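You operate a simulated robot arm through the tools that you are given. There is no shell and no other tool. Be economical: measure what you need, move in short steps, check, and stop when the job is done.

You run a simulated two-armed robot. Do the job below in one go: nothing can be reset, and whatever is moved stays where it is left.

TASK
On the steel table top, fold the grey rag in half.
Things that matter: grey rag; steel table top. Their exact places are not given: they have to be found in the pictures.

It is judged by the outcome, as a careful person would: the job done as asked, and still so three seconds after it is handed in. It fails if anything else is knocked over, pushed out of place, dropped, spilled or broken. Flat cloth is picked up by pressing the open fingertips on it (5 to 10 N) and closing them slowly along it; thin cloth reads only 2 to 8 mm in the jaws.

THE ROBOT
Two 7-joint arms with two-finger parallel grippers on one trunk, on a base that drives. Base frame: it is fixed to the floor where the robot stands at the start and does not move with it; the origin is under the middle of the robot, x ahead of it, y to its left, z up. Lengths are in mm, angles in degrees, forces in N, time in s.
The left shoulder is at the start at [80, 131, 947], the right one opposite. With the tool pointing down near the work surface each hand reaches from about 380 to 840 mm from the robot's upright axis, wherever it stands, measured 20 degrees to its own side. Places, roughly: steel table top [700, -600, 700]. Payload 1.57 kg a hand.
The TCP of each hand is the grasp point between the finger pads, 30 mm short of the fingertips. In the tool frame z runs along the fingers and y along their closing line. The gripper opens to 110 mm. The fingers are 24 mm wide and 12 mm thick; the gripper's body (48 by 112 mm) begins 78 mm behind the TCP.
Orientation is told as [roll, pitch, yaw] about the base's x, y, z axes, in that order, counted from this pose: with the fingers straight down and closing along the base's y, the tool's x points along the base's -x, its y along +y and its z along -z.

THE INTERFACE
- The arms move only by the tool move_arm. It takes "left_deltas", "right_deltas" or both (then of equal length, played together; a hand with none holds still); each is a list of rows, each a list of 7 numbers: the shift along the tool's x, y, z in mm, then the turn, a rotation vector about the tool's x, y, z in degrees, then the closure, from 0 (fully open) to 1 (shut). In form: [[x, y, z, wx, wy, wz, jaw], ...]. A call has 1 to 10 rows; each row shifts and turns the commanded pose from where the row before left it, along the tool's axes as they then stand. A row lasts 0.2 s, in which the tool goes at most 50 mm and 8.6 degrees; a call with a longer step from one row to the next is refused whole, and so is a gripper value outside its range. A pose out of reach is approached as far as the arm can. The call stops where the force on the tool passes 40 N (or 10 N more than at its start, if that is more) or the arm is blocked; 0.2 s more then pass. Each finger travels about 108 mm/s and halts on what it meets, pressing with about 43 N; the grip force reading is that of the motor and also rises with nothing between the fingers. The clock runs only during rows and for 0.2 s after the last one: add rows that do not move to give the fingers time. It gives the time, the measured TCP pose, the force on the tool (base axes), the opening and the grip force at its end, in the units of the frame above (readings bear some noise), with the torque about the TCP (base axes, N m) and any sound that the robot's microphone picked up.
- Cameras (640 x 400 px; columns grow to the right, rows downward): "scene" is now at [-63.5, -17.8, 1398.9]; the picture's right is [-0.19, -0.98, 0.00], its down [-0.73, 0.14, -0.66] and it looks along [0.65, -0.13, -0.75] (base axes); focal length 267 px, centre (320, 200). "left" rides on the left gripper at [70, -16, -141] in its tool frame; the picture's right is [0.23, 0.97, 0.00], its down [-0.86, 0.20, -0.48] and it looks along [-0.47, 0.11, 0.88] (tool axes); focal length 222 px, centre (320, 200). "right" rides on the right gripper at [70, 16, -141] in its tool frame; the picture's right is [-0.23, 0.97, 0.00], its down [-0.86, -0.20, -0.48] and it looks along [-0.47, -0.11, 0.88] (tool axes); focal length 222 px, centre (320, 200).
- capture(camera): a new picture of that camera. It takes no simulated time.
- base_move(legs): drives the robot by 1 to 6 legs, each [ahead, left, turn to the left] in mm, mm and degrees, along the robot's own axes; the way and the turn of a leg run together, so that a leg with both is an arc; at most 1500 mm and 180 degrees a leg. The arms and the cameras ride along, it lands a little off, and it stops where it bumps. It gives what a move gives.
- turn_head(pan, tilt): turns the head with the scene camera to pan (to the left, within 109 degrees either way) and tilt (down, from -29 to 69), counted from straight ahead of the robot. It gives what a move gives.
- point_at(camera, pixels): there is no depth. For up to 12 entries [column, row, z] of the newest picture of that camera ("zoom" is the newest enlarged one), the place [x, y] in the base frame at which the ray of that pixel passes the height z, good to about 2 mm. It takes no simulated time.
- close_up(camera, box): a new picture of the part [left, top, right, bottom] of that camera's present view, enlarged. It takes no simulated time.
- sign_off(): hands the job in; it is judged then, once.

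Keep the steps short. Do not move on a guess: measure, check each grasp and each placing, and mend mistakes. In all there are 80 turns and 62 pictures (those below and enlarged ones count). Leave the grippers open and the arms clear of the work at the hand-in unless told otherwise, and finish with a single line.

The tools are called after "Emit:" by a JSON object that holds its "method" and its "body". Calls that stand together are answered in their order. move_arm: Moves the arms, as the interface text tells. Its arguments: {"type":"object","properties":{"left_deltas":{"type":"array"},"right_deltas":{"type":"array"}},"required":[]} The other tools are called the same way: base_move (legs) drives the base; turn_head (pan, tilt) turns the head that bears the scene camera; capture (camera) takes a picture; point_at (camera, pixels) gives the place at which the rays of pixels pass given heights; close_up (camera, box) takes an enlarged picture of a part of a camera's view; sign_off () hands the job in.

At the start:

```text
time: 0.0
left_position: [704.5, 23.0, 918.1]
left_tool_rot: [0.0, 0.1, 0.0]
left_ft_force: [0.2, 0.6, -1.1]
left_ft_torque: [-0.01, -0.01, 0.03]
left_width: 110.0
left_finger_force: 0.0
right_position: [423.3, -411.1, 895.1]
right_tool_rot: [0.0, -0.1, 0.0]
right_ft_force: [0.3, 0.2, -0.2]
right_ft_torque: [0.0, 0.0, 0.01]
right_width: 110.1
right_finger_force: 0.2
robot x, y, heading: [-1.2, -2.5, 0.1]
head pan, tilt: [-11.0, 48.5]
```

scene: 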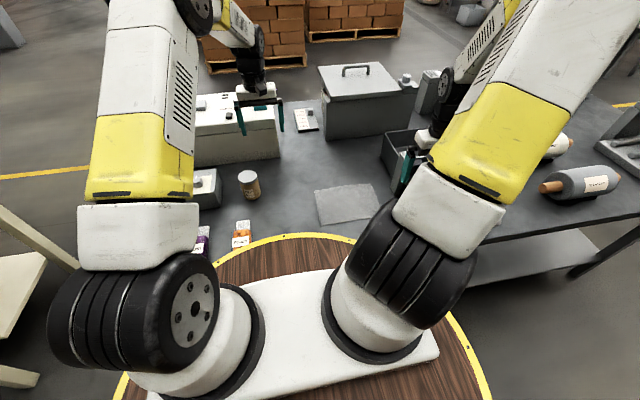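
right: 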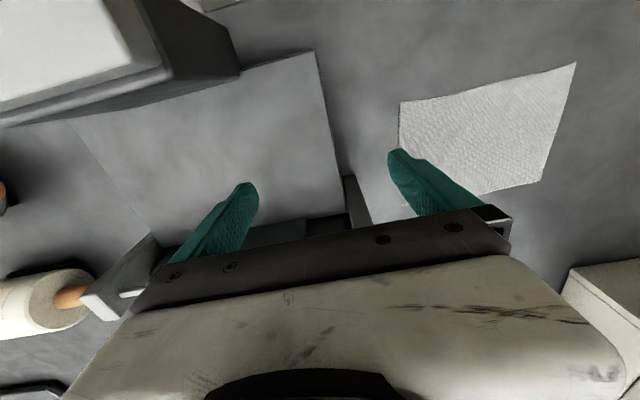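
left: 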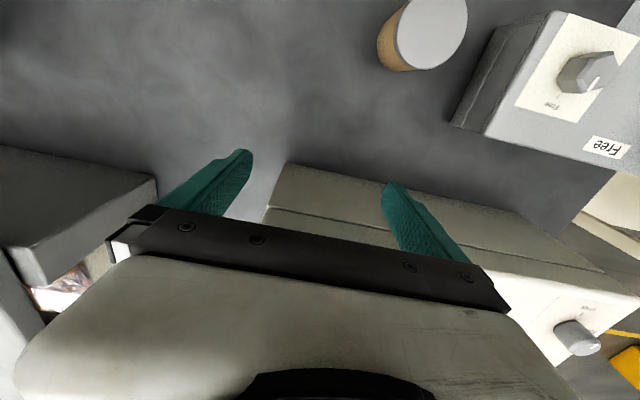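

I see the rag in the scene view at about (347,204). I'll enlarge it and measure its corners at the table height.

Emit:
{"method": "close_up", "body": {"camera": "scene", "box": [220, 120, 460, 270]}}

Emit:
{"method": "point_at", "body": {"camera": "right", "pixels": [[399, 102, 700], [577, 62, 700], [541, 181, 700], [405, 205, 700]]}}

Emit:
{"method": "point_at", "body": {"camera": "scene", "pixels": [[314, 190, 700], [371, 183, 700], [380, 215, 700], [322, 226, 700]]}}

```text
2.67 times, centred on (340, 195) of scene
```

zoom: 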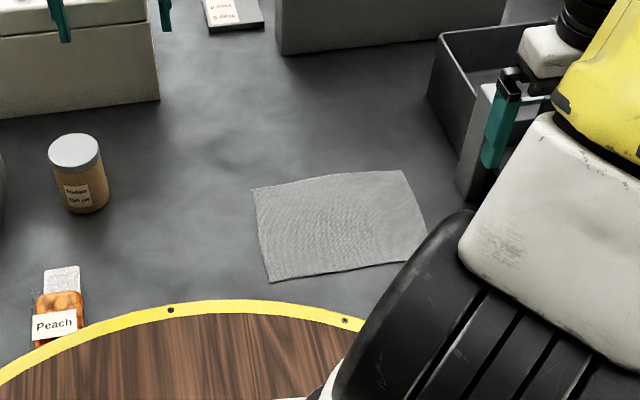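

```text
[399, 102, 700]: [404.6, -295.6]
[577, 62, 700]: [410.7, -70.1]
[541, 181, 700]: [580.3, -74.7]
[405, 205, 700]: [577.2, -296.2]
```

```text
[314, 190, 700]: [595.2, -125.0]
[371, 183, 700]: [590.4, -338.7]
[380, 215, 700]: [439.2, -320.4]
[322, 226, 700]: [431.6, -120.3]
```

The two views agree only if the top is at about z=745. I'll measure again at that height.

Emit:
{"method": "point_at", "body": {"camera": "right", "pixels": [[399, 102, 745], [577, 62, 745], [541, 181, 745], [577, 62, 740], [541, 181, 740]]}}

Emit:
{"method": "point_at", "body": {"camera": "zoom", "pixels": [[252, 187, 745], [403, 170, 745], [427, 230, 745], [269, 282, 745], [252, 187, 740], [269, 282, 740], [105, 205, 745], [170, 310, 745], [345, 320, 745], [460, 195, 745], [82, 325, 745], [48, 268, 745]]}}

```text
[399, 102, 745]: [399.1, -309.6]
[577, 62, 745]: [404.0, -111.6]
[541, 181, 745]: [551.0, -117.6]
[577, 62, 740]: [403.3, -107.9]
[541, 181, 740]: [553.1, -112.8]
```

```text
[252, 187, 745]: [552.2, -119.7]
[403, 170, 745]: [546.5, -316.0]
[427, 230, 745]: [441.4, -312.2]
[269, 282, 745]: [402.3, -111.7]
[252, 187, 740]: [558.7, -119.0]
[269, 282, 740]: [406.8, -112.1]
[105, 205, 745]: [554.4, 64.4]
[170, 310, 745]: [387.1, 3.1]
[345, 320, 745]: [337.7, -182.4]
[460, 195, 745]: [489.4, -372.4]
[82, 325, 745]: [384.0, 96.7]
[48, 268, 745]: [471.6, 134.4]
```

The rag has corners of about (551,-118), (547,-316), (399,-310), (403,-112), on a top at z of about 745. My plan is for both hands to pinch the two near corners and carry the near edge over to the far edge. First I bring the left hand back above the near left corner, staying high with the jaws partly closed.

Emit:
{"method": "move_arm", "body": {"left_deltas": [[40, -10, 0, 0, 0, 0, 0.3], [42, -15, 0, 0, 0, 0, 0.6], [42, -26, 0, 0, 0, 0, 0.6], [42, -28, 0, 0, 0, 0, 0.6], [42, -28, 0, 0, 0, 0, 0.6], [42, -28, 0, 0, 0, 0, 0.6], [38, -28, 0, 0, 0, 0, 0.6], [0, 0, 0, 0, 0, 0, 0.6]]}}

Emit:
{"method": "capture", "body": {"camera": "scene"}}

Emit:
{"method": "capture", "body": {"camera": "left"}}

```text
refused: row 4 steps farther than a row can; nothing moved
```

```text
57 pictures are left
```

scene: 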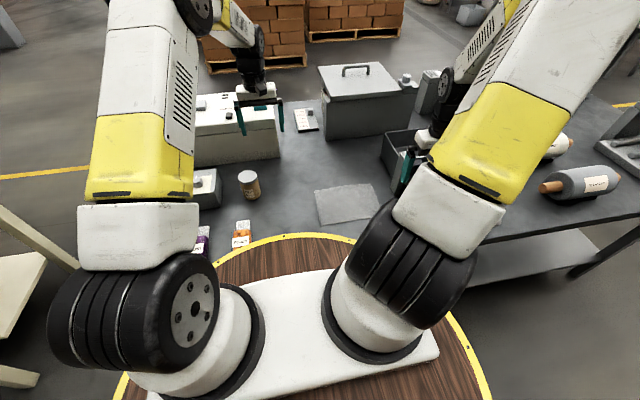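

```text
56 pictures are left
```

left: 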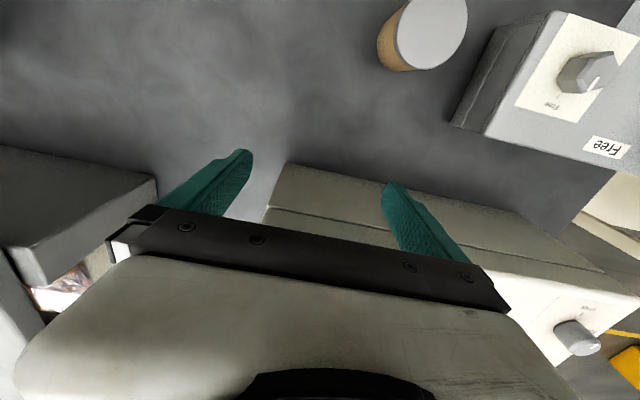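

The row was too long, so I'll use smaller steps for the same move.

Emit:
{"method": "move_arm", "body": {"left_deltas": [[32, -15, 0, 0, 0, 0, 0.2], [32, -15, 0, 0, 0, 0, 0.4], [32, -18, 0, 0, 0, 0, 0.6], [32, -18, 0, 0, 0, 0, 0.6], [32, -19, 0, 0, 0, 0, 0.6], [32, -19, 0, 0, 0, 0, 0.6], [32, -19, 0, 0, 0, 0, 0.6], [32, -20, 0, 0, 0, 0, 0.6], [32, -20, 0, 0, 0, 0, 0.6], [0, 0, 0, 0, 0, 0, 0.6]]}}

Emit:
{"method": "capture", "body": {"camera": "scene"}}

Emit:
{"method": "capture", "body": {"camera": "left"}}

```text
time: 2.2
left_position: [417.5, -139.3, 920.2]
left_tool_rot: [0.0, 0.1, 0.0]
left_ft_force: [0.2, -0.3, -0.1]
left_ft_torque: [0.01, 0.0, -0.01]
left_width: 43.9
left_finger_force: 0.0
right_position: [423.2, -411.5, 895.0]
right_tool_rot: [-0.1, 0.1, 0.1]
right_ft_force: [0.9, -0.1, -0.9]
right_ft_torque: [0.02, -0.03, 0.02]
right_width: 110.0
right_finger_force: 0.0
robot x, y, heading: [-0.6, -1.7, 0.1]
head pan, tilt: [-11.0, 48.5]
```

```text
55 pictures are left
```

scene: 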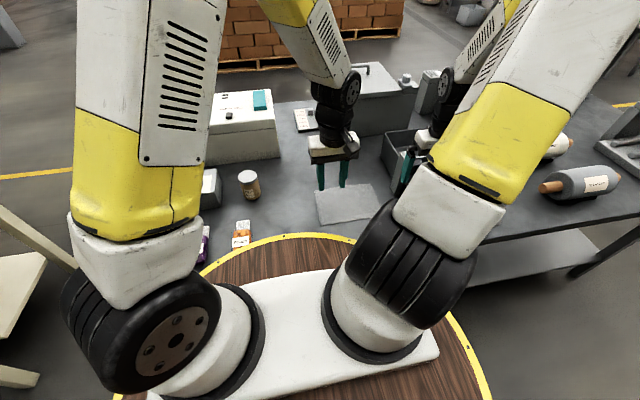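

```text
54 pictures are left
```

left: 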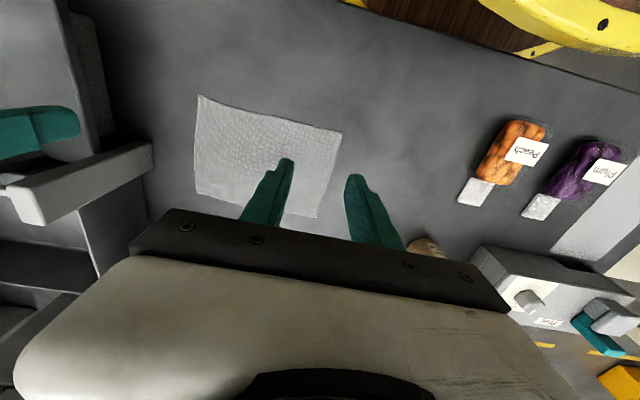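

The left hand reached its place. The left camera now shows all the rag's corners, so I'll cross-check position and height, and bring the right hand over its corner (y from -411 to -285).

Emit:
{"method": "point_at", "body": {"camera": "left", "pixels": [[199, 96, 745], [342, 131, 745], [316, 218, 745], [196, 194, 745], [199, 96, 740], [342, 131, 740], [316, 218, 740], [199, 96, 750], [342, 131, 750]]}}

Emit:
{"method": "move_arm", "body": {"right_deltas": [[0, 0, 0, 0, 0, 0, 0.2], [1, 20, 0, 0, 0, 0, 0.4], [2, 22, 0, 0, 0, 0, 0.6], [2, 22, 0, 0, 0, 0, 0.6], [2, 22, 0, 0, 0, 0, 0.6], [1, 18, 0, 0, 0, 0, 0.6], [0, 18, 0, 0, 0, 0, 0.6], [0, 0, 0, 0, 0, 0, 0.6]]}}

Emit:
{"method": "capture", "body": {"camera": "scene"}}

Emit:
{"method": "capture", "body": {"camera": "right"}}

```text
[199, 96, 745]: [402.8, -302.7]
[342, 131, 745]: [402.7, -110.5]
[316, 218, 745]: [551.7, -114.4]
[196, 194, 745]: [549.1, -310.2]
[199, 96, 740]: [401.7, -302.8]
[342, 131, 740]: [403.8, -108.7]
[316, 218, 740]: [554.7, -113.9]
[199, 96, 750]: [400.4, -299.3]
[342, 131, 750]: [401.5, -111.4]
```

```text
time: 4.0
left_position: [416.7, -139.0, 920.4]
left_tool_rot: [0.0, 0.0, 0.0]
left_ft_force: [-0.2, 0.1, -0.1]
left_ft_torque: [0.03, 0.0, -0.03]
left_width: 43.8
left_finger_force: 0.0
right_position: [415.6, -290.0, 896.8]
right_tool_rot: [0.0, -0.1, 0.0]
right_ft_force: [0.0, 0.7, 0.4]
right_ft_torque: [0.03, -0.01, -0.01]
right_width: 44.3
right_finger_force: 0.0
robot x, y, heading: [3.1, 0.4, 0.0]
head pan, tilt: [-11.0, 48.5]
```

```text
53 pictures are left
```

scene: 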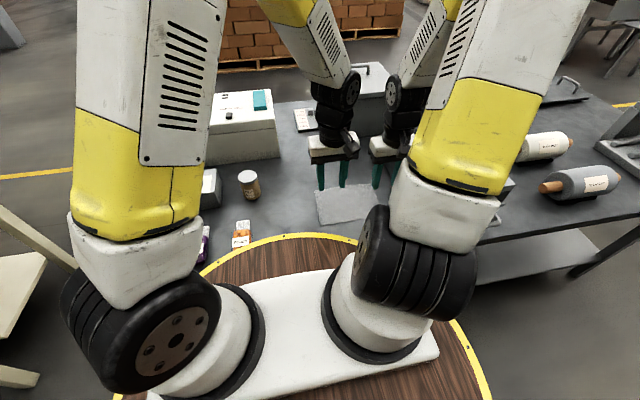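

```text
52 pictures are left
```

right: 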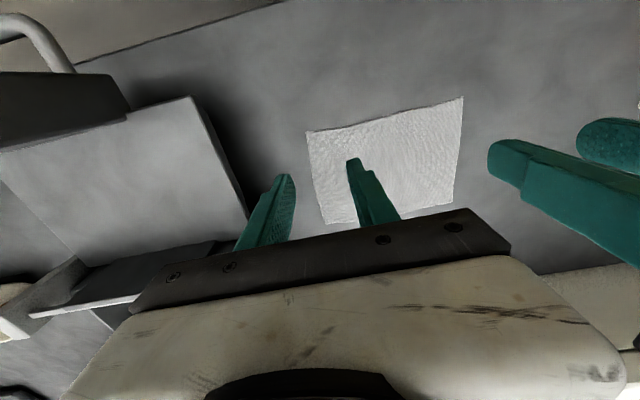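

The rag's near corners are at (403,-111) and (401,-306), with z about 745 confirmed. I'll narrow both jaws to about 36 mm, set the hands at y=-145 and y=-272, and lower them to about 12 mm above the cloth.

Emit:
{"method": "move_arm", "body": {"left_deltas": [[0, -3, 15, 0, 0, 0, 0.67], [0, -3, 20, 0, 0, 0, 0.67], [0, 0, 20, 0, 0, 0, 0.67], [0, 0, 20, 0, 0, 0, 0.67], [0, 0, 20, 0, 0, 0, 0.67], [0, 0, 20, 0, 0, 0, 0.67], [0, 0, 18, 0, 0, 0, 0.67], [0, 0, 0, 0, 0, 0, 0.67]], "right_deltas": [[0, 9, 10, 0, 0, 0, 0.67], [0, 9, 15, 0, 0, 0, 0.67], [0, 0, 17, 0, 0, 0, 0.67], [0, 0, 17, 0, 0, 0, 0.67], [0, 0, 17, 0, 0, 0, 0.67], [0, 0, 17, 0, 0, 0, 0.67], [0, 0, 16, 0, 0, 0, 0.67], [0, 0, 0, 0, 0, 0, 0.67]]}}

Emit:
{"method": "close_up", "body": {"camera": "scene", "box": [270, 120, 430, 220]}}

Emit:
{"method": "capture", "body": {"camera": "right"}}

Emit:
{"method": "capture", "body": {"camera": "left"}}

```text
time: 5.8
left_position: [416.3, -144.0, 783.8]
left_tool_rot: [0.0, 0.0, 0.0]
left_ft_force: [0.3, -0.3, -0.8]
left_ft_torque: [0.01, 0.01, -0.03]
left_width: 36.4
left_finger_force: 0.0
right_position: [416.5, -271.5, 784.5]
right_tool_rot: [0.1, 0.0, 0.0]
right_ft_force: [0.0, -1.0, -0.5]
right_ft_torque: [0.01, 0.01, 0.02]
right_width: 36.1
right_finger_force: 0.2
robot x, y, heading: [1.0, 1.4, -0.1]
head pan, tilt: [-11.0, 48.5]
```

```text
4.00 times, centred on (350, 170) of scene
```

zoom: 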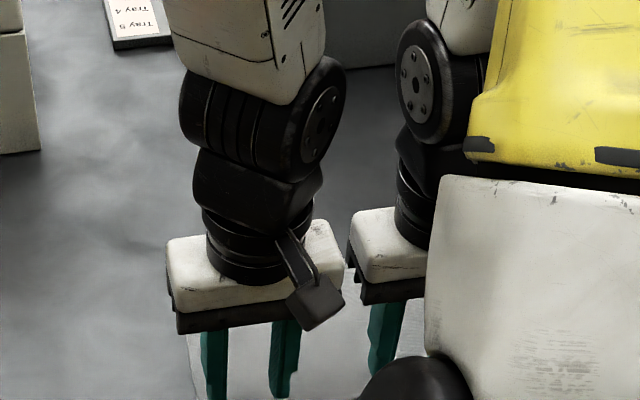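

```text
50 pictures are left
```

right: 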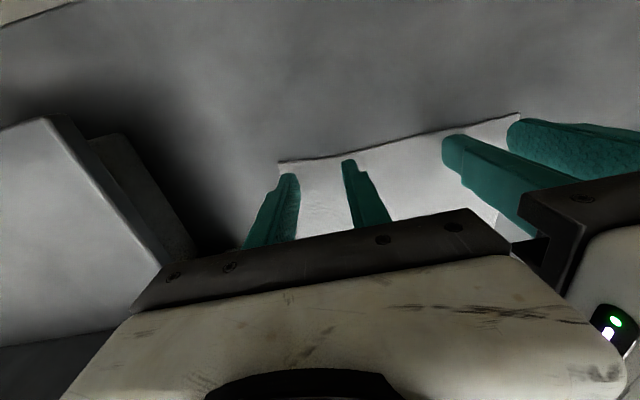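

```text
49 pictures are left
```

left: 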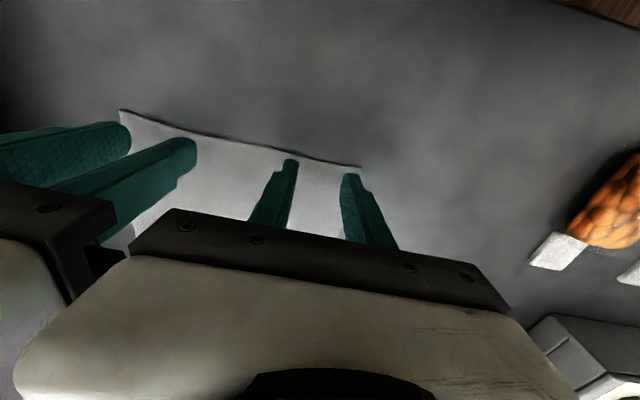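

Both fingertip pairs hover over the cloth just inside the near corners. I'll lower slowly onto the cloth in small steps and watch for 5–10 N.

Emit:
{"method": "move_arm", "body": {"left_deltas": [[0, 0, 3, 0, 0, 0, 0.67], [0, 0, 3, 0, 0, 0, 0.67], [0, 0, 2, 0, 0, 0, 0.67], [0, 0, 0, 0, 0, 0, 0.67]], "right_deltas": [[0, 0, 3, 0, 0, 0, 0.67], [0, 0, 3, 0, 0, 0, 0.67], [0, 0, 2, 0, 0, 0, 0.67], [0, 0, 0, 0, 0, 0, 0.67]]}}

```text
time: 6.8
left_position: [416.0, -145.4, 776.0]
left_tool_rot: [0.0, 0.1, 0.0]
left_ft_force: [0.5, 0.6, 0.7]
left_ft_torque: [0.01, -0.01, 0.03]
left_width: 36.2
left_finger_force: 0.2
right_position: [414.9, -270.9, 778.7]
right_tool_rot: [0.1, 0.0, -0.1]
right_ft_force: [0.1, -0.4, -0.5]
right_ft_torque: [0.02, 0.01, -0.01]
right_width: 36.3
right_finger_force: 0.1
robot x, y, heading: [-1.6, 0.9, -0.1]
head pan, tilt: [-11.0, 48.5]
```

There is no contact yet, so I'll go on down in smaller steps.

Emit:
{"method": "move_arm", "body": {"left_deltas": [[0, 0, 1, 0, 0, 0, 0.67], [0, 0, 1, 0, 0, 0, 0.67], [0, 0, 0, 0, 0, 0, 0.67]], "right_deltas": [[0, 0, 1.5, 0, 0, 0, 0.67], [0, 0, 1.5, 0, 0, 0, 0.67], [0, 0, 0, 0, 0, 0, 0.67]]}}

```text
time: 7.6
left_position: [416.4, -145.6, 774.2]
left_tool_rot: [-0.1, 0.0, 0.0]
left_ft_force: [0.4, 0.8, 0.3]
left_ft_torque: [-0.03, -0.01, 0.02]
left_width: 36.2
left_finger_force: 0.1
right_position: [415.4, -271.0, 775.6]
right_tool_rot: [0.0, -0.1, 0.0]
right_ft_force: [-0.2, 0.1, 0.6]
right_ft_torque: [0.01, 0.03, -0.01]
right_width: 36.3
right_finger_force: 0.1
robot x, y, heading: [0.4, 2.3, -0.0]
head pan, tilt: [-11.0, 48.5]
```

Still no contact. I'll go down a little more.

Emit:
{"method": "move_arm", "body": {"left_deltas": [[0, 0, 1, 0, 0, 0, 0.67], [0, 0, 1, 0, 0, 0, 0.67], [0, 0, 0, 0, 0, 0, 0.67]], "right_deltas": [[0, 0, 1.5, 0, 0, 0, 0.67], [0, 0, 1.5, 0, 0, 0, 0.67], [0, 0, 0, 0, 0, 0, 0.67]]}}

```text
time: 8.4
left_position: [415.7, -145.7, 772.2]
left_tool_rot: [0.0, 0.1, 0.0]
left_ft_force: [-0.1, 0.8, 0.1]
left_ft_torque: [0.01, 0.0, 0.01]
left_width: 36.4
left_finger_force: 0.0
right_position: [416.3, -271.1, 772.8]
right_tool_rot: [0.0, 0.1, 0.1]
right_ft_force: [0.0, -0.6, -0.2]
right_ft_torque: [0.04, 0.0, 0.01]
right_width: 36.2
right_finger_force: 0.0
robot x, y, heading: [0.1, 1.8, 0.1]
head pan, tilt: [-11.0, 48.5]
```

Emit:
{"method": "move_arm", "body": {"left_deltas": [[0, 0, 1, 0, 0, 0, 0.67], [0, 0, 1, 0, 0, 0, 0.67], [0, 0, 0, 0, 0, 0, 0.67]], "right_deltas": [[0, 0, 1, 0, 0, 0, 0.67], [0, 0, 1, 0, 0, 0, 0.67], [0, 0, 0, 0, 0, 0, 0.67]]}}

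Emit:
{"method": "close_up", "body": {"camera": "left", "box": [100, 80, 420, 280]}}

```text
time: 9.2
left_position: [416.5, -146.0, 771.0]
left_tool_rot: [-0.1, -0.1, 0.0]
left_ft_force: [1.2, 2.0, 13.9]
left_ft_torque: [0.16, 0.01, -0.06]
left_width: 36.3
left_finger_force: 0.0
right_position: [415.5, -270.6, 772.0]
right_tool_rot: [-0.1, -0.2, 0.0]
right_ft_force: [-0.9, 1.0, 32.5]
right_ft_torque: [-0.11, 0.12, 0.02]
right_width: 36.3
right_finger_force: 0.1
robot x, y, heading: [-1.4, 4.4, 0.3]
head pan, tilt: [-11.0, 48.5]
```

```text
2.00 times, centred on (260, 180) of left
```

zoom: 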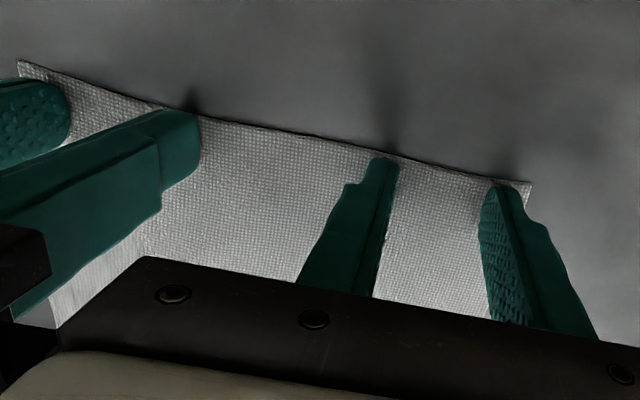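

There is contact now: left 14 N, right 32 N, which is too hard. I'll ease off the right by about 1 mm and the left by 0.3 mm.

Emit:
{"method": "move_arm", "body": {"left_deltas": [[0, 0, -0.3, 0, 0, 0, 0.67], [0, 0, 0, 0, 0, 0, 0.67]], "right_deltas": [[0, 0, -0.9, 0, 0, 0, 0.67], [0, 0, 0, 0, 0, 0, 0.67]]}}

```text
time: 9.8
left_position: [416.4, -145.0, 771.6]
left_tool_rot: [-0.1, -0.1, 0.0]
left_ft_force: [1.2, 2.0, 23.2]
left_ft_torque: [0.25, 0.02, -0.03]
left_width: 36.4
left_finger_force: 0.1
right_position: [415.9, -271.3, 770.8]
right_tool_rot: [0.0, 0.0, -0.1]
right_ft_force: [0.1, -1.5, 30.2]
right_ft_torque: [-0.17, 0.06, 0.03]
right_width: 36.2
right_finger_force: 0.1
robot x, y, heading: [-0.3, -0.6, -0.0]
head pan, tilt: [-11.0, 48.5]
```

The forces lag and are still high (23 and 30 N). I'll ease off more.

Emit:
{"method": "move_arm", "body": {"left_deltas": [[0, 0, -0.5, 0, 0, 0, 0.67], [0, 0, 0, 0, 0, 0, 0.67], [0, 0, 0, 0, 0, 0, 0.67]], "right_deltas": [[0, 0, -0.8, 0, 0, 0, 0.67], [0, 0, 0, 0, 0, 0, 0.67], [0, 0, 0, 0, 0, 0, 0.67]]}}

```text
time: 10.6
left_position: [416.4, -144.7, 770.5]
left_tool_rot: [0.0, -0.1, 0.0]
left_ft_force: [2.4, 2.6, 22.1]
left_ft_torque: [0.21, -0.04, -0.06]
left_width: 36.4
left_finger_force: 0.1
right_position: [416.0, -271.3, 771.5]
right_tool_rot: [-0.1, 0.1, 0.0]
right_ft_force: [2.7, -2.8, 15.0]
right_ft_torque: [-0.15, -0.02, 0.01]
right_width: 36.6
right_finger_force: 0.2
robot x, y, heading: [2.6, 0.9, 0.0]
head pan, tilt: [-11.0, 48.5]
```

Emit:
{"method": "move_arm", "body": {"left_deltas": [[0, 0, -0.6, 0, 0, 0, 0.67], [0, 0, 0, 0, 0, 0, 0.67], [0, 0, 0, 0, 0, 0, 0.67]], "right_deltas": [[0, 0, -0.3, 0, 0, 0, 0.67], [0, 0, 0, 0, 0, 0, 0.67], [0, 0, 0, 0, 0, 0, 0.67]]}}

```text
time: 11.4
left_position: [415.9, -145.1, 772.6]
left_tool_rot: [0.0, 0.1, -0.1]
left_ft_force: [0.1, -1.6, 5.9]
left_ft_torque: [-0.01, -0.02, 0.0]
left_width: 36.3
left_finger_force: 0.1
right_position: [415.4, -270.7, 772.0]
right_tool_rot: [0.0, 0.0, 0.0]
right_ft_force: [0.3, 1.2, 11.8]
right_ft_torque: [-0.09, 0.0, 0.04]
right_width: 36.4
right_finger_force: 0.1
robot x, y, heading: [1.3, 1.2, 0.1]
head pan, tilt: [-11.0, 48.5]
```

Left reads 6 N and right 12 N, which is good. Now I'll close both slowly along the cloth.

Emit:
{"method": "move_arm", "body": {"left_deltas": [[0, 0, 0, 0, 0, 0, 0.71], [0, 0, 0, 0, 0, 0, 0.75], [0, 0, 0, 0, 0, 0, 0.79], [0, 0, 0, 0, 0, 0, 0.83], [0, 0, 0, 0, 0, 0, 0.87], [0, 0, 0, 0, 0, 0, 0.91], [0, 0, 0, 0, 0, 0, 0.95], [0, 0, 0, 0, 0, 0, 1], [0, 0, 0, 0, 0, 0, 1], [0, 0, 0, 0, 0, 0, 1]], "right_deltas": [[0, 0, 0, 0, 0, 0, 0.71], [0, 0, 0, 0, 0, 0, 0.75], [0, 0, 0, 0, 0, 0, 0.79], [0, 0, 0, 0, 0, 0, 0.83], [0, 0, 0, 0, 0, 0, 0.87], [0, 0, 0, 0, 0, 0, 0.91], [0, 0, 0, 0, 0, 0, 0.95], [0, 0, 0, 0, 0, 0, 1], [0, 0, 0, 0, 0, 0, 1], [0, 0, 0, 0, 0, 0, 1]]}}

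Emit:
{"method": "capture", "body": {"camera": "left"}}

Emit:
{"method": "capture", "body": {"camera": "right"}}

```text
time: 13.6
left_position: [415.5, -145.3, 771.9]
left_tool_rot: [0.0, 0.0, 0.0]
left_ft_force: [-0.6, 0.4, 1.6]
left_ft_torque: [0.0, -0.02, 0.04]
left_width: 0.4
left_finger_force: 21.3
right_position: [416.1, -270.2, 771.9]
right_tool_rot: [0.0, 0.0, 0.0]
right_ft_force: [0.4, -0.3, 9.4]
right_ft_torque: [-0.04, -0.02, -0.01]
right_width: 6.8
right_finger_force: 26.4
robot x, y, heading: [2.6, 0.7, -0.1]
head pan, tilt: [-11.0, 48.5]
```

```text
47 pictures are left
```

left: 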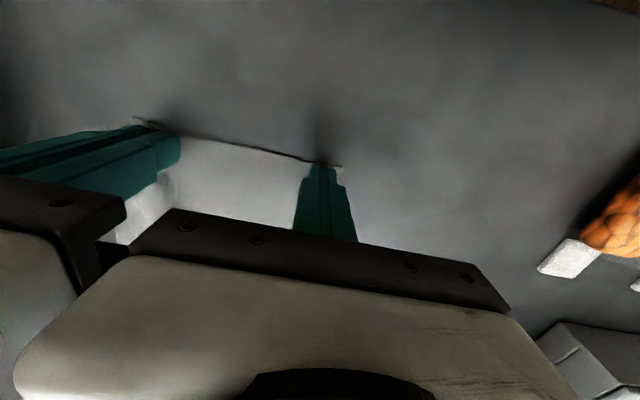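

```text
46 pictures are left
```

right: 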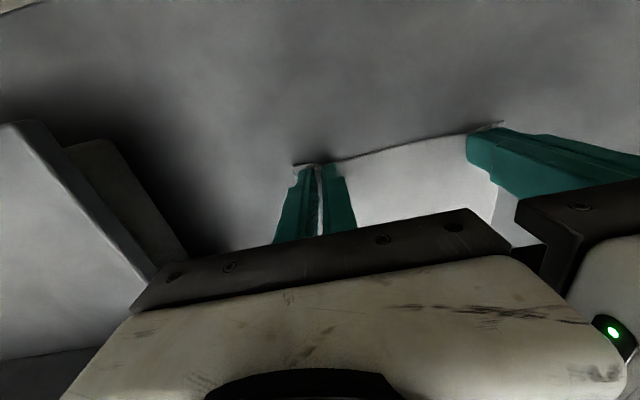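

The right hand holds cloth (6.8 mm). The left slipped and reads 0.4 mm. I'll open the left again and raise it slightly to see where its corner lies now.

Emit:
{"method": "move_arm", "body": {"left_deltas": [[0, 0, -4, 0, 0, 0, 1], [0, 0, -6, 0, 0, 0, 0.67], [0, 0, 0, 0, 0, 0, 0.67], [0, 0, 0, 0, 0, 0, 0.67]]}}

Emit:
{"method": "close_up", "body": {"camera": "left", "box": [100, 80, 420, 280]}}

Emit:
{"method": "point_at", "body": {"camera": "left", "pixels": [[340, 166, 742], [135, 118, 742]]}}

```text
time: 14.6
left_position: [416.4, -145.4, 780.9]
left_tool_rot: [0.0, 0.0, -0.1]
left_ft_force: [0.2, -1.1, 0.7]
left_ft_torque: [-0.01, 0.01, -0.01]
left_width: 36.1
left_finger_force: 0.0
right_position: [416.2, -271.7, 771.9]
right_tool_rot: [0.0, 0.0, 0.0]
right_ft_force: [1.4, -0.3, 9.9]
right_ft_torque: [-0.05, 0.04, -0.04]
right_width: 6.7
right_finger_force: 26.0
robot x, y, heading: [0.4, -2.6, 0.1]
head pan, tilt: [-11.0, 48.5]
```

```text
2.00 times, centred on (260, 180) of left
```

zoom: 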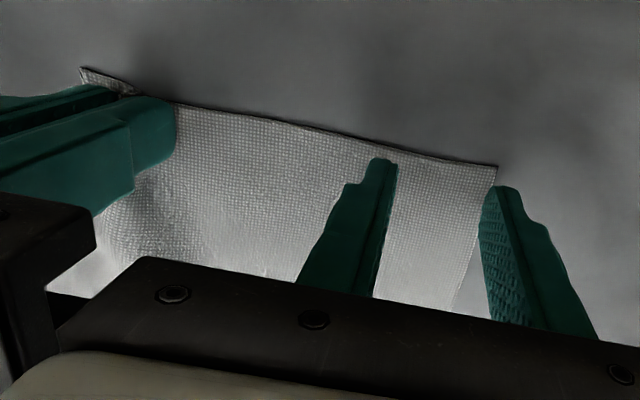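

```text
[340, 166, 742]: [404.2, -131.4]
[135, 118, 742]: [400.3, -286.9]
```

The left corner now sits at about y=-124, just beside the outer finger. I'll narrow the left jaw to 26 mm, shift it to y=-153 (its body clears the right hand by about 6 mm), and lower again.

Emit:
{"method": "move_arm", "body": {"left_deltas": [[0, -4, 0, 0, 0, 0, 0.74], [0, -4, 0, 0, 0, 0, 0.76], [0, 0, 3, 0, 0, 0, 0.76], [0, 0, 2, 0, 0, 0, 0.76], [0, 0, 2, 0, 0, 0, 0.76], [0, 0, 1, 0, 0, 0, 0.76], [0, 0, 0, 0, 0, 0, 0.76]]}}

Emit:
{"method": "close_up", "body": {"camera": "left", "box": [100, 80, 420, 280]}}

```text
time: 16.2
left_position: [415.4, -153.7, 774.3]
left_tool_rot: [0.1, 0.0, -0.1]
left_ft_force: [-0.1, -0.5, 0.8]
left_ft_torque: [0.01, -0.01, -0.04]
left_width: 26.3
left_finger_force: 0.1
right_position: [415.6, -270.7, 772.0]
right_tool_rot: [0.0, 0.1, 0.0]
right_ft_force: [-0.2, -1.4, 9.5]
right_ft_torque: [-0.04, 0.03, 0.02]
right_width: 7.0
right_finger_force: 26.3
robot x, y, heading: [3.6, 2.5, 0.0]
head pan, tilt: [-11.0, 48.5]
```

```text
2.00 times, centred on (260, 180) of left
```

zoom: 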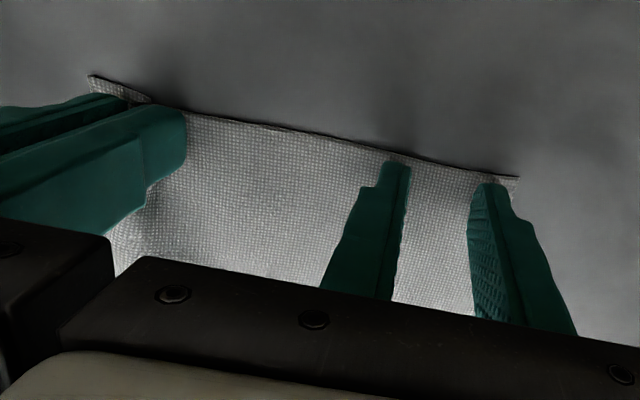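

Both left fingers are over cloth now. I'll press on in fine steps.

Emit:
{"method": "move_arm", "body": {"left_deltas": [[0, 0, 1, 0, 0, 0, 0.76], [0, 0, 0.7, 0, 0, 0, 0.76], [0, 0, 0.5, 0, 0, 0, 0.76], [0, 0, 0, 0, 0, 0, 0.76], [0, 0, 0, 0, 0, 0, 0.76]]}}

```text
time: 17.4
left_position: [417.1, -153.4, 772.3]
left_tool_rot: [0.0, 0.0, 0.0]
left_ft_force: [-1.8, 0.6, 8.9]
left_ft_torque: [0.04, 0.09, 0.02]
left_width: 26.4
left_finger_force: 0.0
right_position: [415.1, -270.2, 772.1]
right_tool_rot: [0.0, 0.0, 0.0]
right_ft_force: [0.6, 0.4, 7.7]
right_ft_torque: [-0.01, 0.01, 0.01]
right_width: 6.6
right_finger_force: 26.5
robot x, y, heading: [5.8, 0.1, 0.2]
head pan, tilt: [-11.0, 48.5]
```

Left reads 9 N. I'll close slowly.

Emit:
{"method": "move_arm", "body": {"left_deltas": [[0, 0, 0.1, 0, 0, 0, 0.79], [0, 0, 0, 0, 0, 0, 0.82], [0, 0, 0, 0, 0, 0, 0.85], [0, 0, 0, 0, 0, 0, 0.88], [0, 0, 0, 0, 0, 0, 0.91], [0, 0, 0, 0, 0, 0, 0.94], [0, 0, 0, 0, 0, 0, 0.97], [0, 0, 0, 0, 0, 0, 1], [0, 0, 0, 0, 0, 0, 1], [0, 0, 0, 0, 0, 0, 1]]}}

Emit:
{"method": "close_up", "body": {"camera": "left", "box": [100, 80, 420, 280]}}

```text
time: 19.6
left_position: [416.4, -154.6, 771.8]
left_tool_rot: [-0.1, -0.1, 0.1]
left_ft_force: [0.7, -18.7, 14.5]
left_ft_torque: [-0.54, 0.03, 0.01]
left_width: 2.2
left_finger_force: 23.5
right_position: [415.4, -269.6, 771.0]
right_tool_rot: [-0.1, 0.1, 0.0]
right_ft_force: [0.4, 18.1, 6.9]
right_ft_torque: [0.54, 0.02, 0.01]
right_width: 7.1
right_finger_force: 26.7
robot x, y, heading: [-0.7, 0.4, 0.1]
head pan, tilt: [-11.0, 48.5]
```

```text
2.00 times, centred on (260, 180) of left
```

zoom: 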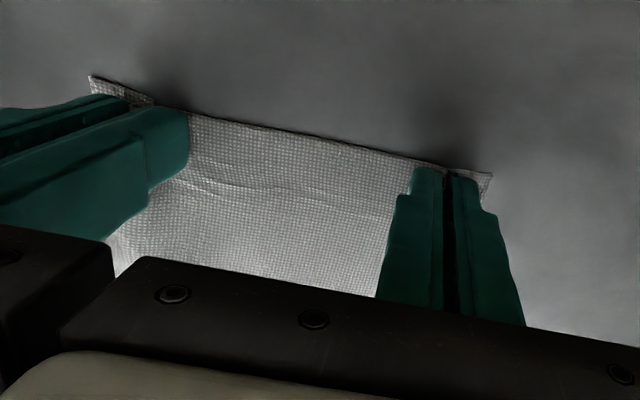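

Left reads 2.2 mm, and equal and opposite ±18 N pulls along y show the cloth is taut between both grips, so both hold. I'll slacken it by a millimetre and lift both hands 20 mm to check.

Emit:
{"method": "move_arm", "body": {"left_deltas": [[0, -0.6, -1, 0, 0, 0, 1], [0, -0.4, -3, 0, 0, 0, 1], [0, 0, -5, 0, 0, 0, 1], [0, 0, -5, 0, 0, 0, 1], [0, 0, -6, 0, 0, 0, 1], [0, 0, 0, 0, 0, 0, 1]], "right_deltas": [[0, 0, -1, 0, 0, 0, 1], [0, 0, -3, 0, 0, 0, 1], [0, 0, -5, 0, 0, 0, 1], [0, 0, -5, 0, 0, 0, 1], [0, 0, -6, 0, 0, 0, 1], [0, 0, 0, 0, 0, 0, 1]]}}

Emit:
{"method": "capture", "body": {"camera": "left"}}

Emit:
{"method": "capture", "body": {"camera": "right"}}

```text
time: 21.0
left_position: [416.2, -153.7, 792.1]
left_tool_rot: [-0.2, 0.0, 0.1]
left_ft_force: [-0.7, -20.4, -0.8]
left_ft_torque: [-0.66, 0.02, 0.06]
left_width: 2.2
left_finger_force: 23.5
right_position: [414.5, -271.7, 792.2]
right_tool_rot: [0.0, 0.1, 0.0]
right_ft_force: [-0.1, 21.6, 1.2]
right_ft_torque: [0.66, 0.03, -0.03]
right_width: 7.3
right_finger_force: 26.9
robot x, y, heading: [-1.4, 1.9, 0.1]
head pan, tilt: [-11.0, 48.5]
```

```text
42 pictures are left
```

left: 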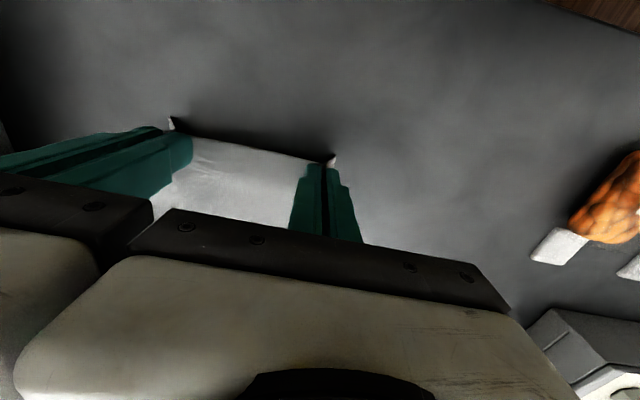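

```text
41 pictures are left
```

right: 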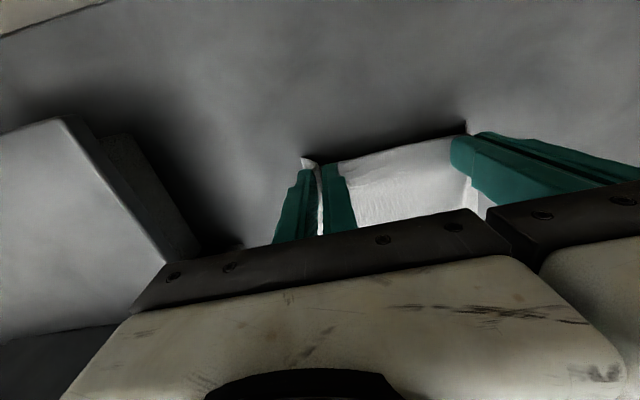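

Both corners are up and held. Now I'll swing the edge over the fold line (x of about 475) in an arc, forward and up, both hands together.

Emit:
{"method": "move_arm", "body": {"left_deltas": [[-5, -0.5, -12, 0, 0, 0, 1], [-10, -0.5, -12, 0, 0, 0, 1], [-15, 0, -10, 0, 0, 0, 1], [-15, 0, -5, 0, 0, 0, 1], [-15, 0, 0, 0, 0, 0, 1], [-15, 0, 4, 0, 0, 0, 1], [-15, 0, 8, 0, 0, 0, 1], [-12, 0, 12, 0, 0, 0, 1], [0, 0, 0, 0, 0, 0, 1]], "right_deltas": [[-5, 0, -12, 0, 0, 0, 1], [-10, 0, -12, 0, 0, 0, 1], [-15, 0, -10, 0, 0, 0, 1], [-15, 0, -5, 0, 0, 0, 1], [-15, 0, 0, 0, 0, 0, 1], [-15, 0, 4, 0, 0, 0, 1], [-15, 0, 8, 0, 0, 0, 1], [-12, 0, 12, 0, 0, 0, 1], [0, 0, 0, 0, 0, 0, 1]]}}

Emit:
{"method": "capture", "body": {"camera": "left"}}

Emit:
{"method": "close_up", "body": {"camera": "scene", "box": [270, 120, 430, 220]}}

Emit:
{"method": "capture", "body": {"camera": "right"}}

```text
time: 23.0
left_position: [517.7, -155.4, 806.1]
left_tool_rot: [0.0, 0.0, 0.0]
left_ft_force: [1.2, -17.0, 0.1]
left_ft_torque: [-0.49, -0.06, 0.06]
left_width: 2.0
left_finger_force: 23.8
right_position: [518.8, -271.8, 806.8]
right_tool_rot: [-0.1, 0.0, 0.0]
right_ft_force: [-0.3, 16.4, -0.3]
right_ft_torque: [0.52, 0.04, -0.02]
right_width: 7.2
right_finger_force: 26.7
robot x, y, heading: [-1.9, 3.0, -0.1]
head pan, tilt: [-11.0, 48.5]
```

```text
40 pictures are left
```

left: 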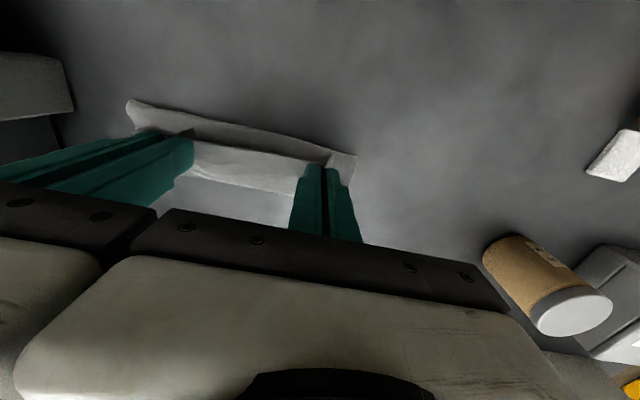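

```text
4.00 times, centred on (350, 170) of scene
```

zoom: 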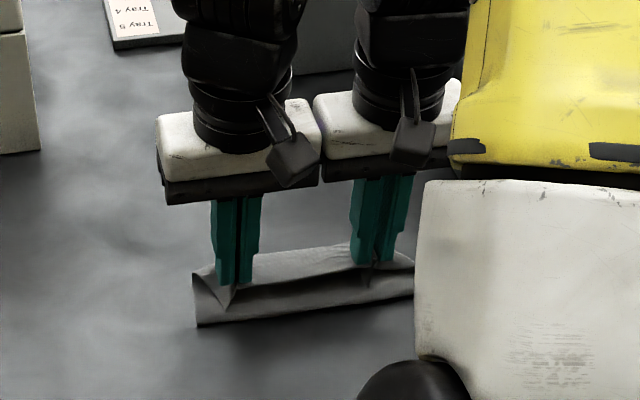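

```text
38 pictures are left
```

right: 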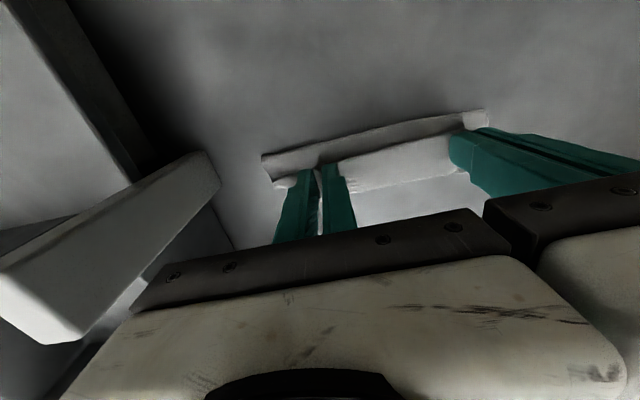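

The edge is over nicely. I'll measure where the bottom bend sits (zoom (198,327) and (412,297)) before laying down.

Emit:
{"method": "point_at", "body": {"camera": "zoom", "pixels": [[198, 327, 742], [412, 297, 742]]}}

Emit:
{"method": "point_at", "body": {"camera": "left", "pixels": [[356, 156, 755], [356, 156, 742], [130, 100, 755]]}}

```text
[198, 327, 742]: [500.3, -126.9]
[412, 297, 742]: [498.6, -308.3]
```

```text
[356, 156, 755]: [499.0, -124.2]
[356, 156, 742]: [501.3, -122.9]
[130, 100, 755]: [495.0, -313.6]
```

I'll check how far the bottom layer's far edge reaches, using zoom pixels just above the cloth strip.

Emit:
{"method": "close_up", "body": {"camera": "scene", "box": [305, 170, 385, 220]}}

Emit:
{"method": "point_at", "body": {"camera": "zoom", "pixels": [[200, 170, 742], [240, 150, 742], [320, 130, 742], [400, 120, 742]]}}

```text
8.00 times, centred on (345, 195) of scene
```

zoom: 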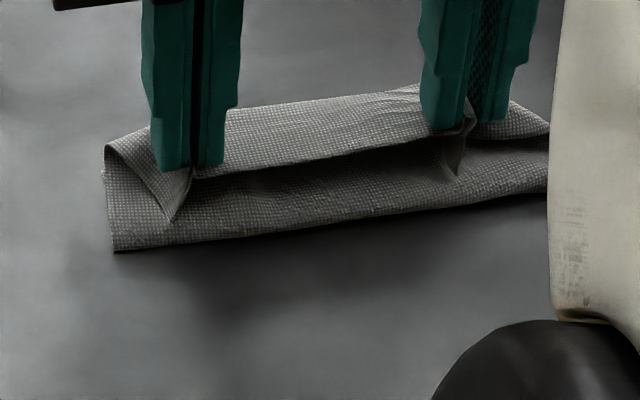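

```text
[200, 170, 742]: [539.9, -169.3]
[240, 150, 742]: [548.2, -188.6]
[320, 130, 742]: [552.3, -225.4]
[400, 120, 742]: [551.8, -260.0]
```

The cloth forms an S: the bend is at x=499 rather than 475, so the bottom layer was peeled up too far. I'll move the hands back and lower so the bottom lies down again, then check.

Emit:
{"method": "move_arm", "body": {"left_deltas": [[15, 0, 0, 0, 0, 0, 1], [15, 0, 0, 0, 0, 0, 1], [15, 0, 3, 0, 0, 0, 1], [10, 0, 3, 0, 0, 0, 1], [0, 0, 0, 0, 0, 0, 1]], "right_deltas": [[15, 0, 0, 0, 0, 0, 1], [15, 0, 0, 0, 0, 0, 1], [15, 0, 3, 0, 0, 0, 1], [10, 0, 3, 0, 0, 0, 1], [0, 0, 0, 0, 0, 0, 1]]}}

Emit:
{"method": "close_up", "body": {"camera": "scene", "box": [305, 170, 385, 220]}}

Emit:
{"method": "point_at", "body": {"camera": "zoom", "pixels": [[110, 240, 742], [100, 150, 742], [100, 300, 742], [540, 195, 742], [540, 130, 742]]}}

```text
time: 24.2
left_position: [463.8, -156.5, 799.4]
left_tool_rot: [0.0, 0.0, 0.0]
left_ft_force: [1.4, -17.2, -0.1]
left_ft_torque: [-0.49, -0.02, 0.07]
left_width: 2.1
left_finger_force: 23.7
right_position: [463.1, -270.4, 802.8]
right_tool_rot: [0.0, 0.0, -0.1]
right_ft_force: [0.0, 16.6, 0.3]
right_ft_torque: [0.52, -0.01, -0.04]
right_width: 6.9
right_finger_force: 26.4
robot x, y, heading: [-0.2, 1.6, 0.0]
head pan, tilt: [-11.0, 48.5]
```

```text
8.00 times, centred on (345, 195) of scene
```

zoom: 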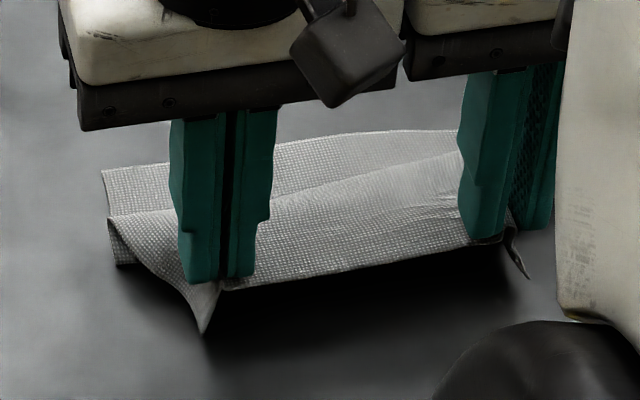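

```text
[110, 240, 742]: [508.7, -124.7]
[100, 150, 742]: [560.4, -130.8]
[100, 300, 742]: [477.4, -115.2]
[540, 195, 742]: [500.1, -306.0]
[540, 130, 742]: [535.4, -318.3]
```

The bend is still at about x=494. With fingers kept vertical the cloth S-folds, so I should tilt the hands during the fold, with the fingers swinging to point back towards the robot. I'll check the free space ahead and first pull back to x of about 425 to flatten the bottom layer.

Emit:
{"method": "point_at", "body": {"camera": "scene", "pixels": [[325, 139, 742], [410, 128, 742], [370, 75, 850], [298, 131, 742], [318, 130, 742], [383, 165, 742], [322, 72, 850]]}}

Emit:
{"method": "move_arm", "body": {"left_deltas": [[10, 0, -3, 0, 0, 0, 1], [10, 0, 0, 0, 0, 0, 1], [10, 0, 3, 0, 0, 0, 1], [8, 0, 4, 0, 0, 0, 1], [5, 0, 5, 0, 0, 0, 1], [0, 0, 0, 0, 0, 0, 1]], "right_deltas": [[10, 0, 0, 0, 0, 0, 1], [10, 0, 0, 0, 0, 0, 1], [10, 0, 3, 0, 0, 0, 1], [8, 0, 4, 0, 0, 0, 1], [5, 0, 5, 0, 0, 0, 1], [0, 0, 0, 0, 0, 0, 1]]}}

Emit:
{"method": "capture", "body": {"camera": "scene"}}

Emit:
{"method": "close_up", "body": {"camera": "scene", "box": [305, 170, 385, 220]}}

```text
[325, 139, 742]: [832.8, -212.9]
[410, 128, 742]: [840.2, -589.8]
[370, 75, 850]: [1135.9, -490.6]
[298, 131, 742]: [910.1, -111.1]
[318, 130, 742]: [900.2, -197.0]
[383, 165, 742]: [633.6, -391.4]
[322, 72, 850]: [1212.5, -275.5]
```

```text
time: 25.6
left_position: [420.8, -154.9, 790.4]
left_tool_rot: [0.0, -0.1, 0.0]
left_ft_force: [0.4, -19.1, -0.5]
left_ft_torque: [-0.56, -0.01, 0.08]
left_width: 2.0
left_finger_force: 23.6
right_position: [420.2, -271.5, 789.0]
right_tool_rot: [0.0, 0.0, 0.0]
right_ft_force: [-0.6, 17.3, 1.5]
right_ft_torque: [0.63, 0.04, -0.01]
right_width: 6.9
right_finger_force: 26.4
robot x, y, heading: [0.1, -0.3, 0.1]
head pan, tilt: [-11.0, 48.5]
```

```text
35 pictures are left
```

scene: 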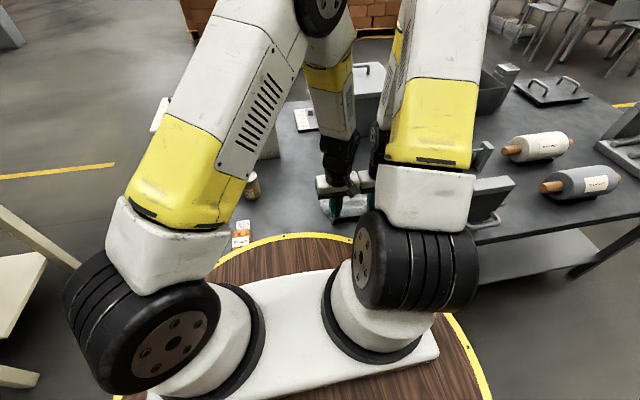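

```text
8.00 times, centred on (345, 195) of scene
```

zoom: 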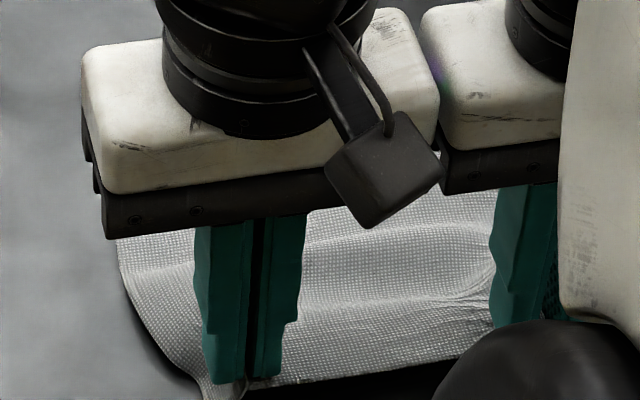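

The space ahead is clear (the box face is at x of about 833), and the rag has unrolled nearly flat. Now I'll fold again, turning both hands progressively to a 45° pitch while the tips follow a lower arc.

Emit:
{"method": "move_arm", "body": {"left_deltas": [[-15, 0, -16.5, 0, 7.5, 0, 1], [-18.3, 0, -14, 0, 7.5, 0, 1], [-18, 0, -10, 0, 7.5, 0, 1], [-18.9, 0, -6.7, 0, 7.5, 0, 1], [-19.6, 0, -2.1, 0, 7.5, 0, 1], [-20.2, 0, -1.6, 0, 7.5, 0, 1], [0, 0, 0, 0, 0, 0, 1]], "right_deltas": [[-15, 0, -16.5, 0, 7.5, 0, 1], [-18.3, 0, -14, 0, 7.5, 0, 1], [-18, 0, -10, 0, 7.5, 0, 1], [-18.9, 0, -6.7, 0, 7.5, 0, 1], [-19.6, 0, -2.1, 0, 7.5, 0, 1], [-20.2, 0, -1.6, 0, 7.5, 0, 1], [0, 0, 0, 0, 0, 0, 1]]}}

Emit:
{"method": "close_up", "body": {"camera": "scene", "box": [305, 170, 385, 220]}}

Emit:
{"method": "capture", "body": {"camera": "left"}}

```text
time: 27.2
left_position: [531.0, -155.5, 803.5]
left_tool_rot: [-0.1, 45.1, 0.0]
left_ft_force: [0.4, -12.6, -0.4]
left_ft_torque: [-0.26, -0.04, 0.28]
left_width: 2.0
left_finger_force: 23.8
right_position: [529.6, -271.0, 802.6]
right_tool_rot: [0.0, 45.1, 0.0]
right_ft_force: [0.2, 12.7, 0.8]
right_ft_torque: [0.27, -0.02, -0.28]
right_width: 7.1
right_finger_force: 26.6
robot x, y, heading: [1.5, 3.3, -0.3]
head pan, tilt: [-11.0, 48.5]
```

```text
8.00 times, centred on (345, 195) of scene
```

zoom: 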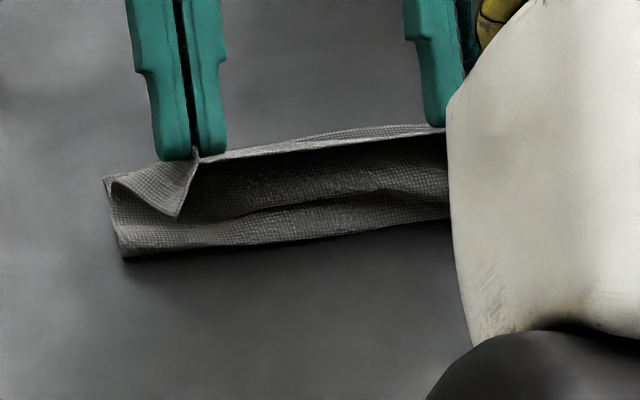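

```text
32 pictures are left
```

left: 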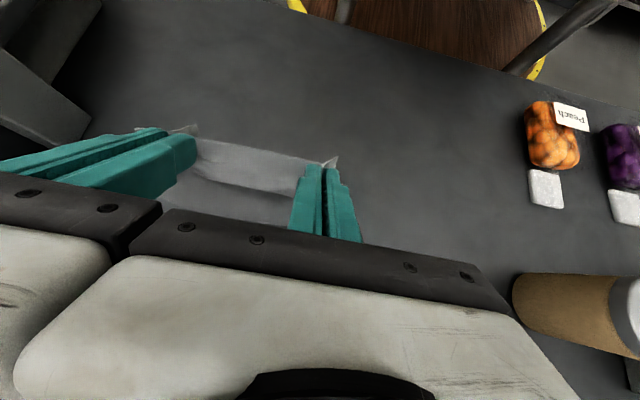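

The tilt works. The bend sits at x of about 497 and there is still slack in an S. I'll carry on forward and down with a tilt to about 67°, drawing the upper layer straight.

Emit:
{"method": "move_arm", "body": {"left_deltas": [[-19.3, 0, -8, 0, 7.5, 0, 1], [-18.1, 0, -10.4, 0, 7.5, 0, 1], [-16.6, 0, -12.7, 0, 7.5, 0, 1], [0, 0, 0, 0, 0, 0, 1]], "right_deltas": [[-19.3, 0, -8, 0, 7.5, 0, 1], [-18.1, 0, -10.4, 0, 7.5, 0, 1], [-16.6, 0, -12.7, 0, 7.5, 0, 1], [0, 0, 0, 0, 0, 0, 1]]}}

Emit:
{"method": "close_up", "body": {"camera": "scene", "box": [305, 160, 401, 220]}}

```text
time: 27.8
left_position: [549.7, -150.8, 799.5]
left_tool_rot: [0.1, 51.6, -0.1]
left_ft_force: [-2.6, 1.9, -0.6]
left_ft_torque: [-0.93, -0.07, 1.06]
left_width: 2.2
left_finger_force: 23.9
left hand out of reach, approached as far as the arm can: row 1, 2, 3
right_position: [555.9, -262.8, 800.0]
right_tool_rot: [-1.8, 59.3, -2.0]
right_ft_force: [2.1, -3.1, 0.5]
right_ft_torque: [1.03, 0.14, -1.34]
right_width: 6.8
right_finger_force: 26.6
right hand out of reach, approached as far as the arm can: row 2, 3
robot x, y, heading: [0.7, 1.3, 0.0]
head pan, tilt: [-11.0, 48.5]
stopped in row 3 (left hand): the force on the tool passed its limit at 64 N (the readings are from after the stop); the commanded pose is now the measured one
```

```text
6.67 times, centred on (353, 190) of scene
```

zoom: 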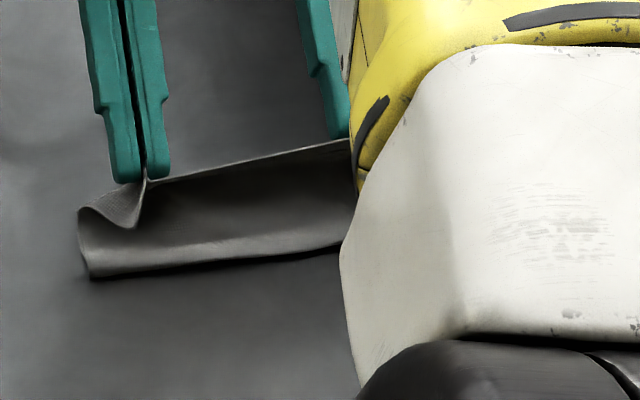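

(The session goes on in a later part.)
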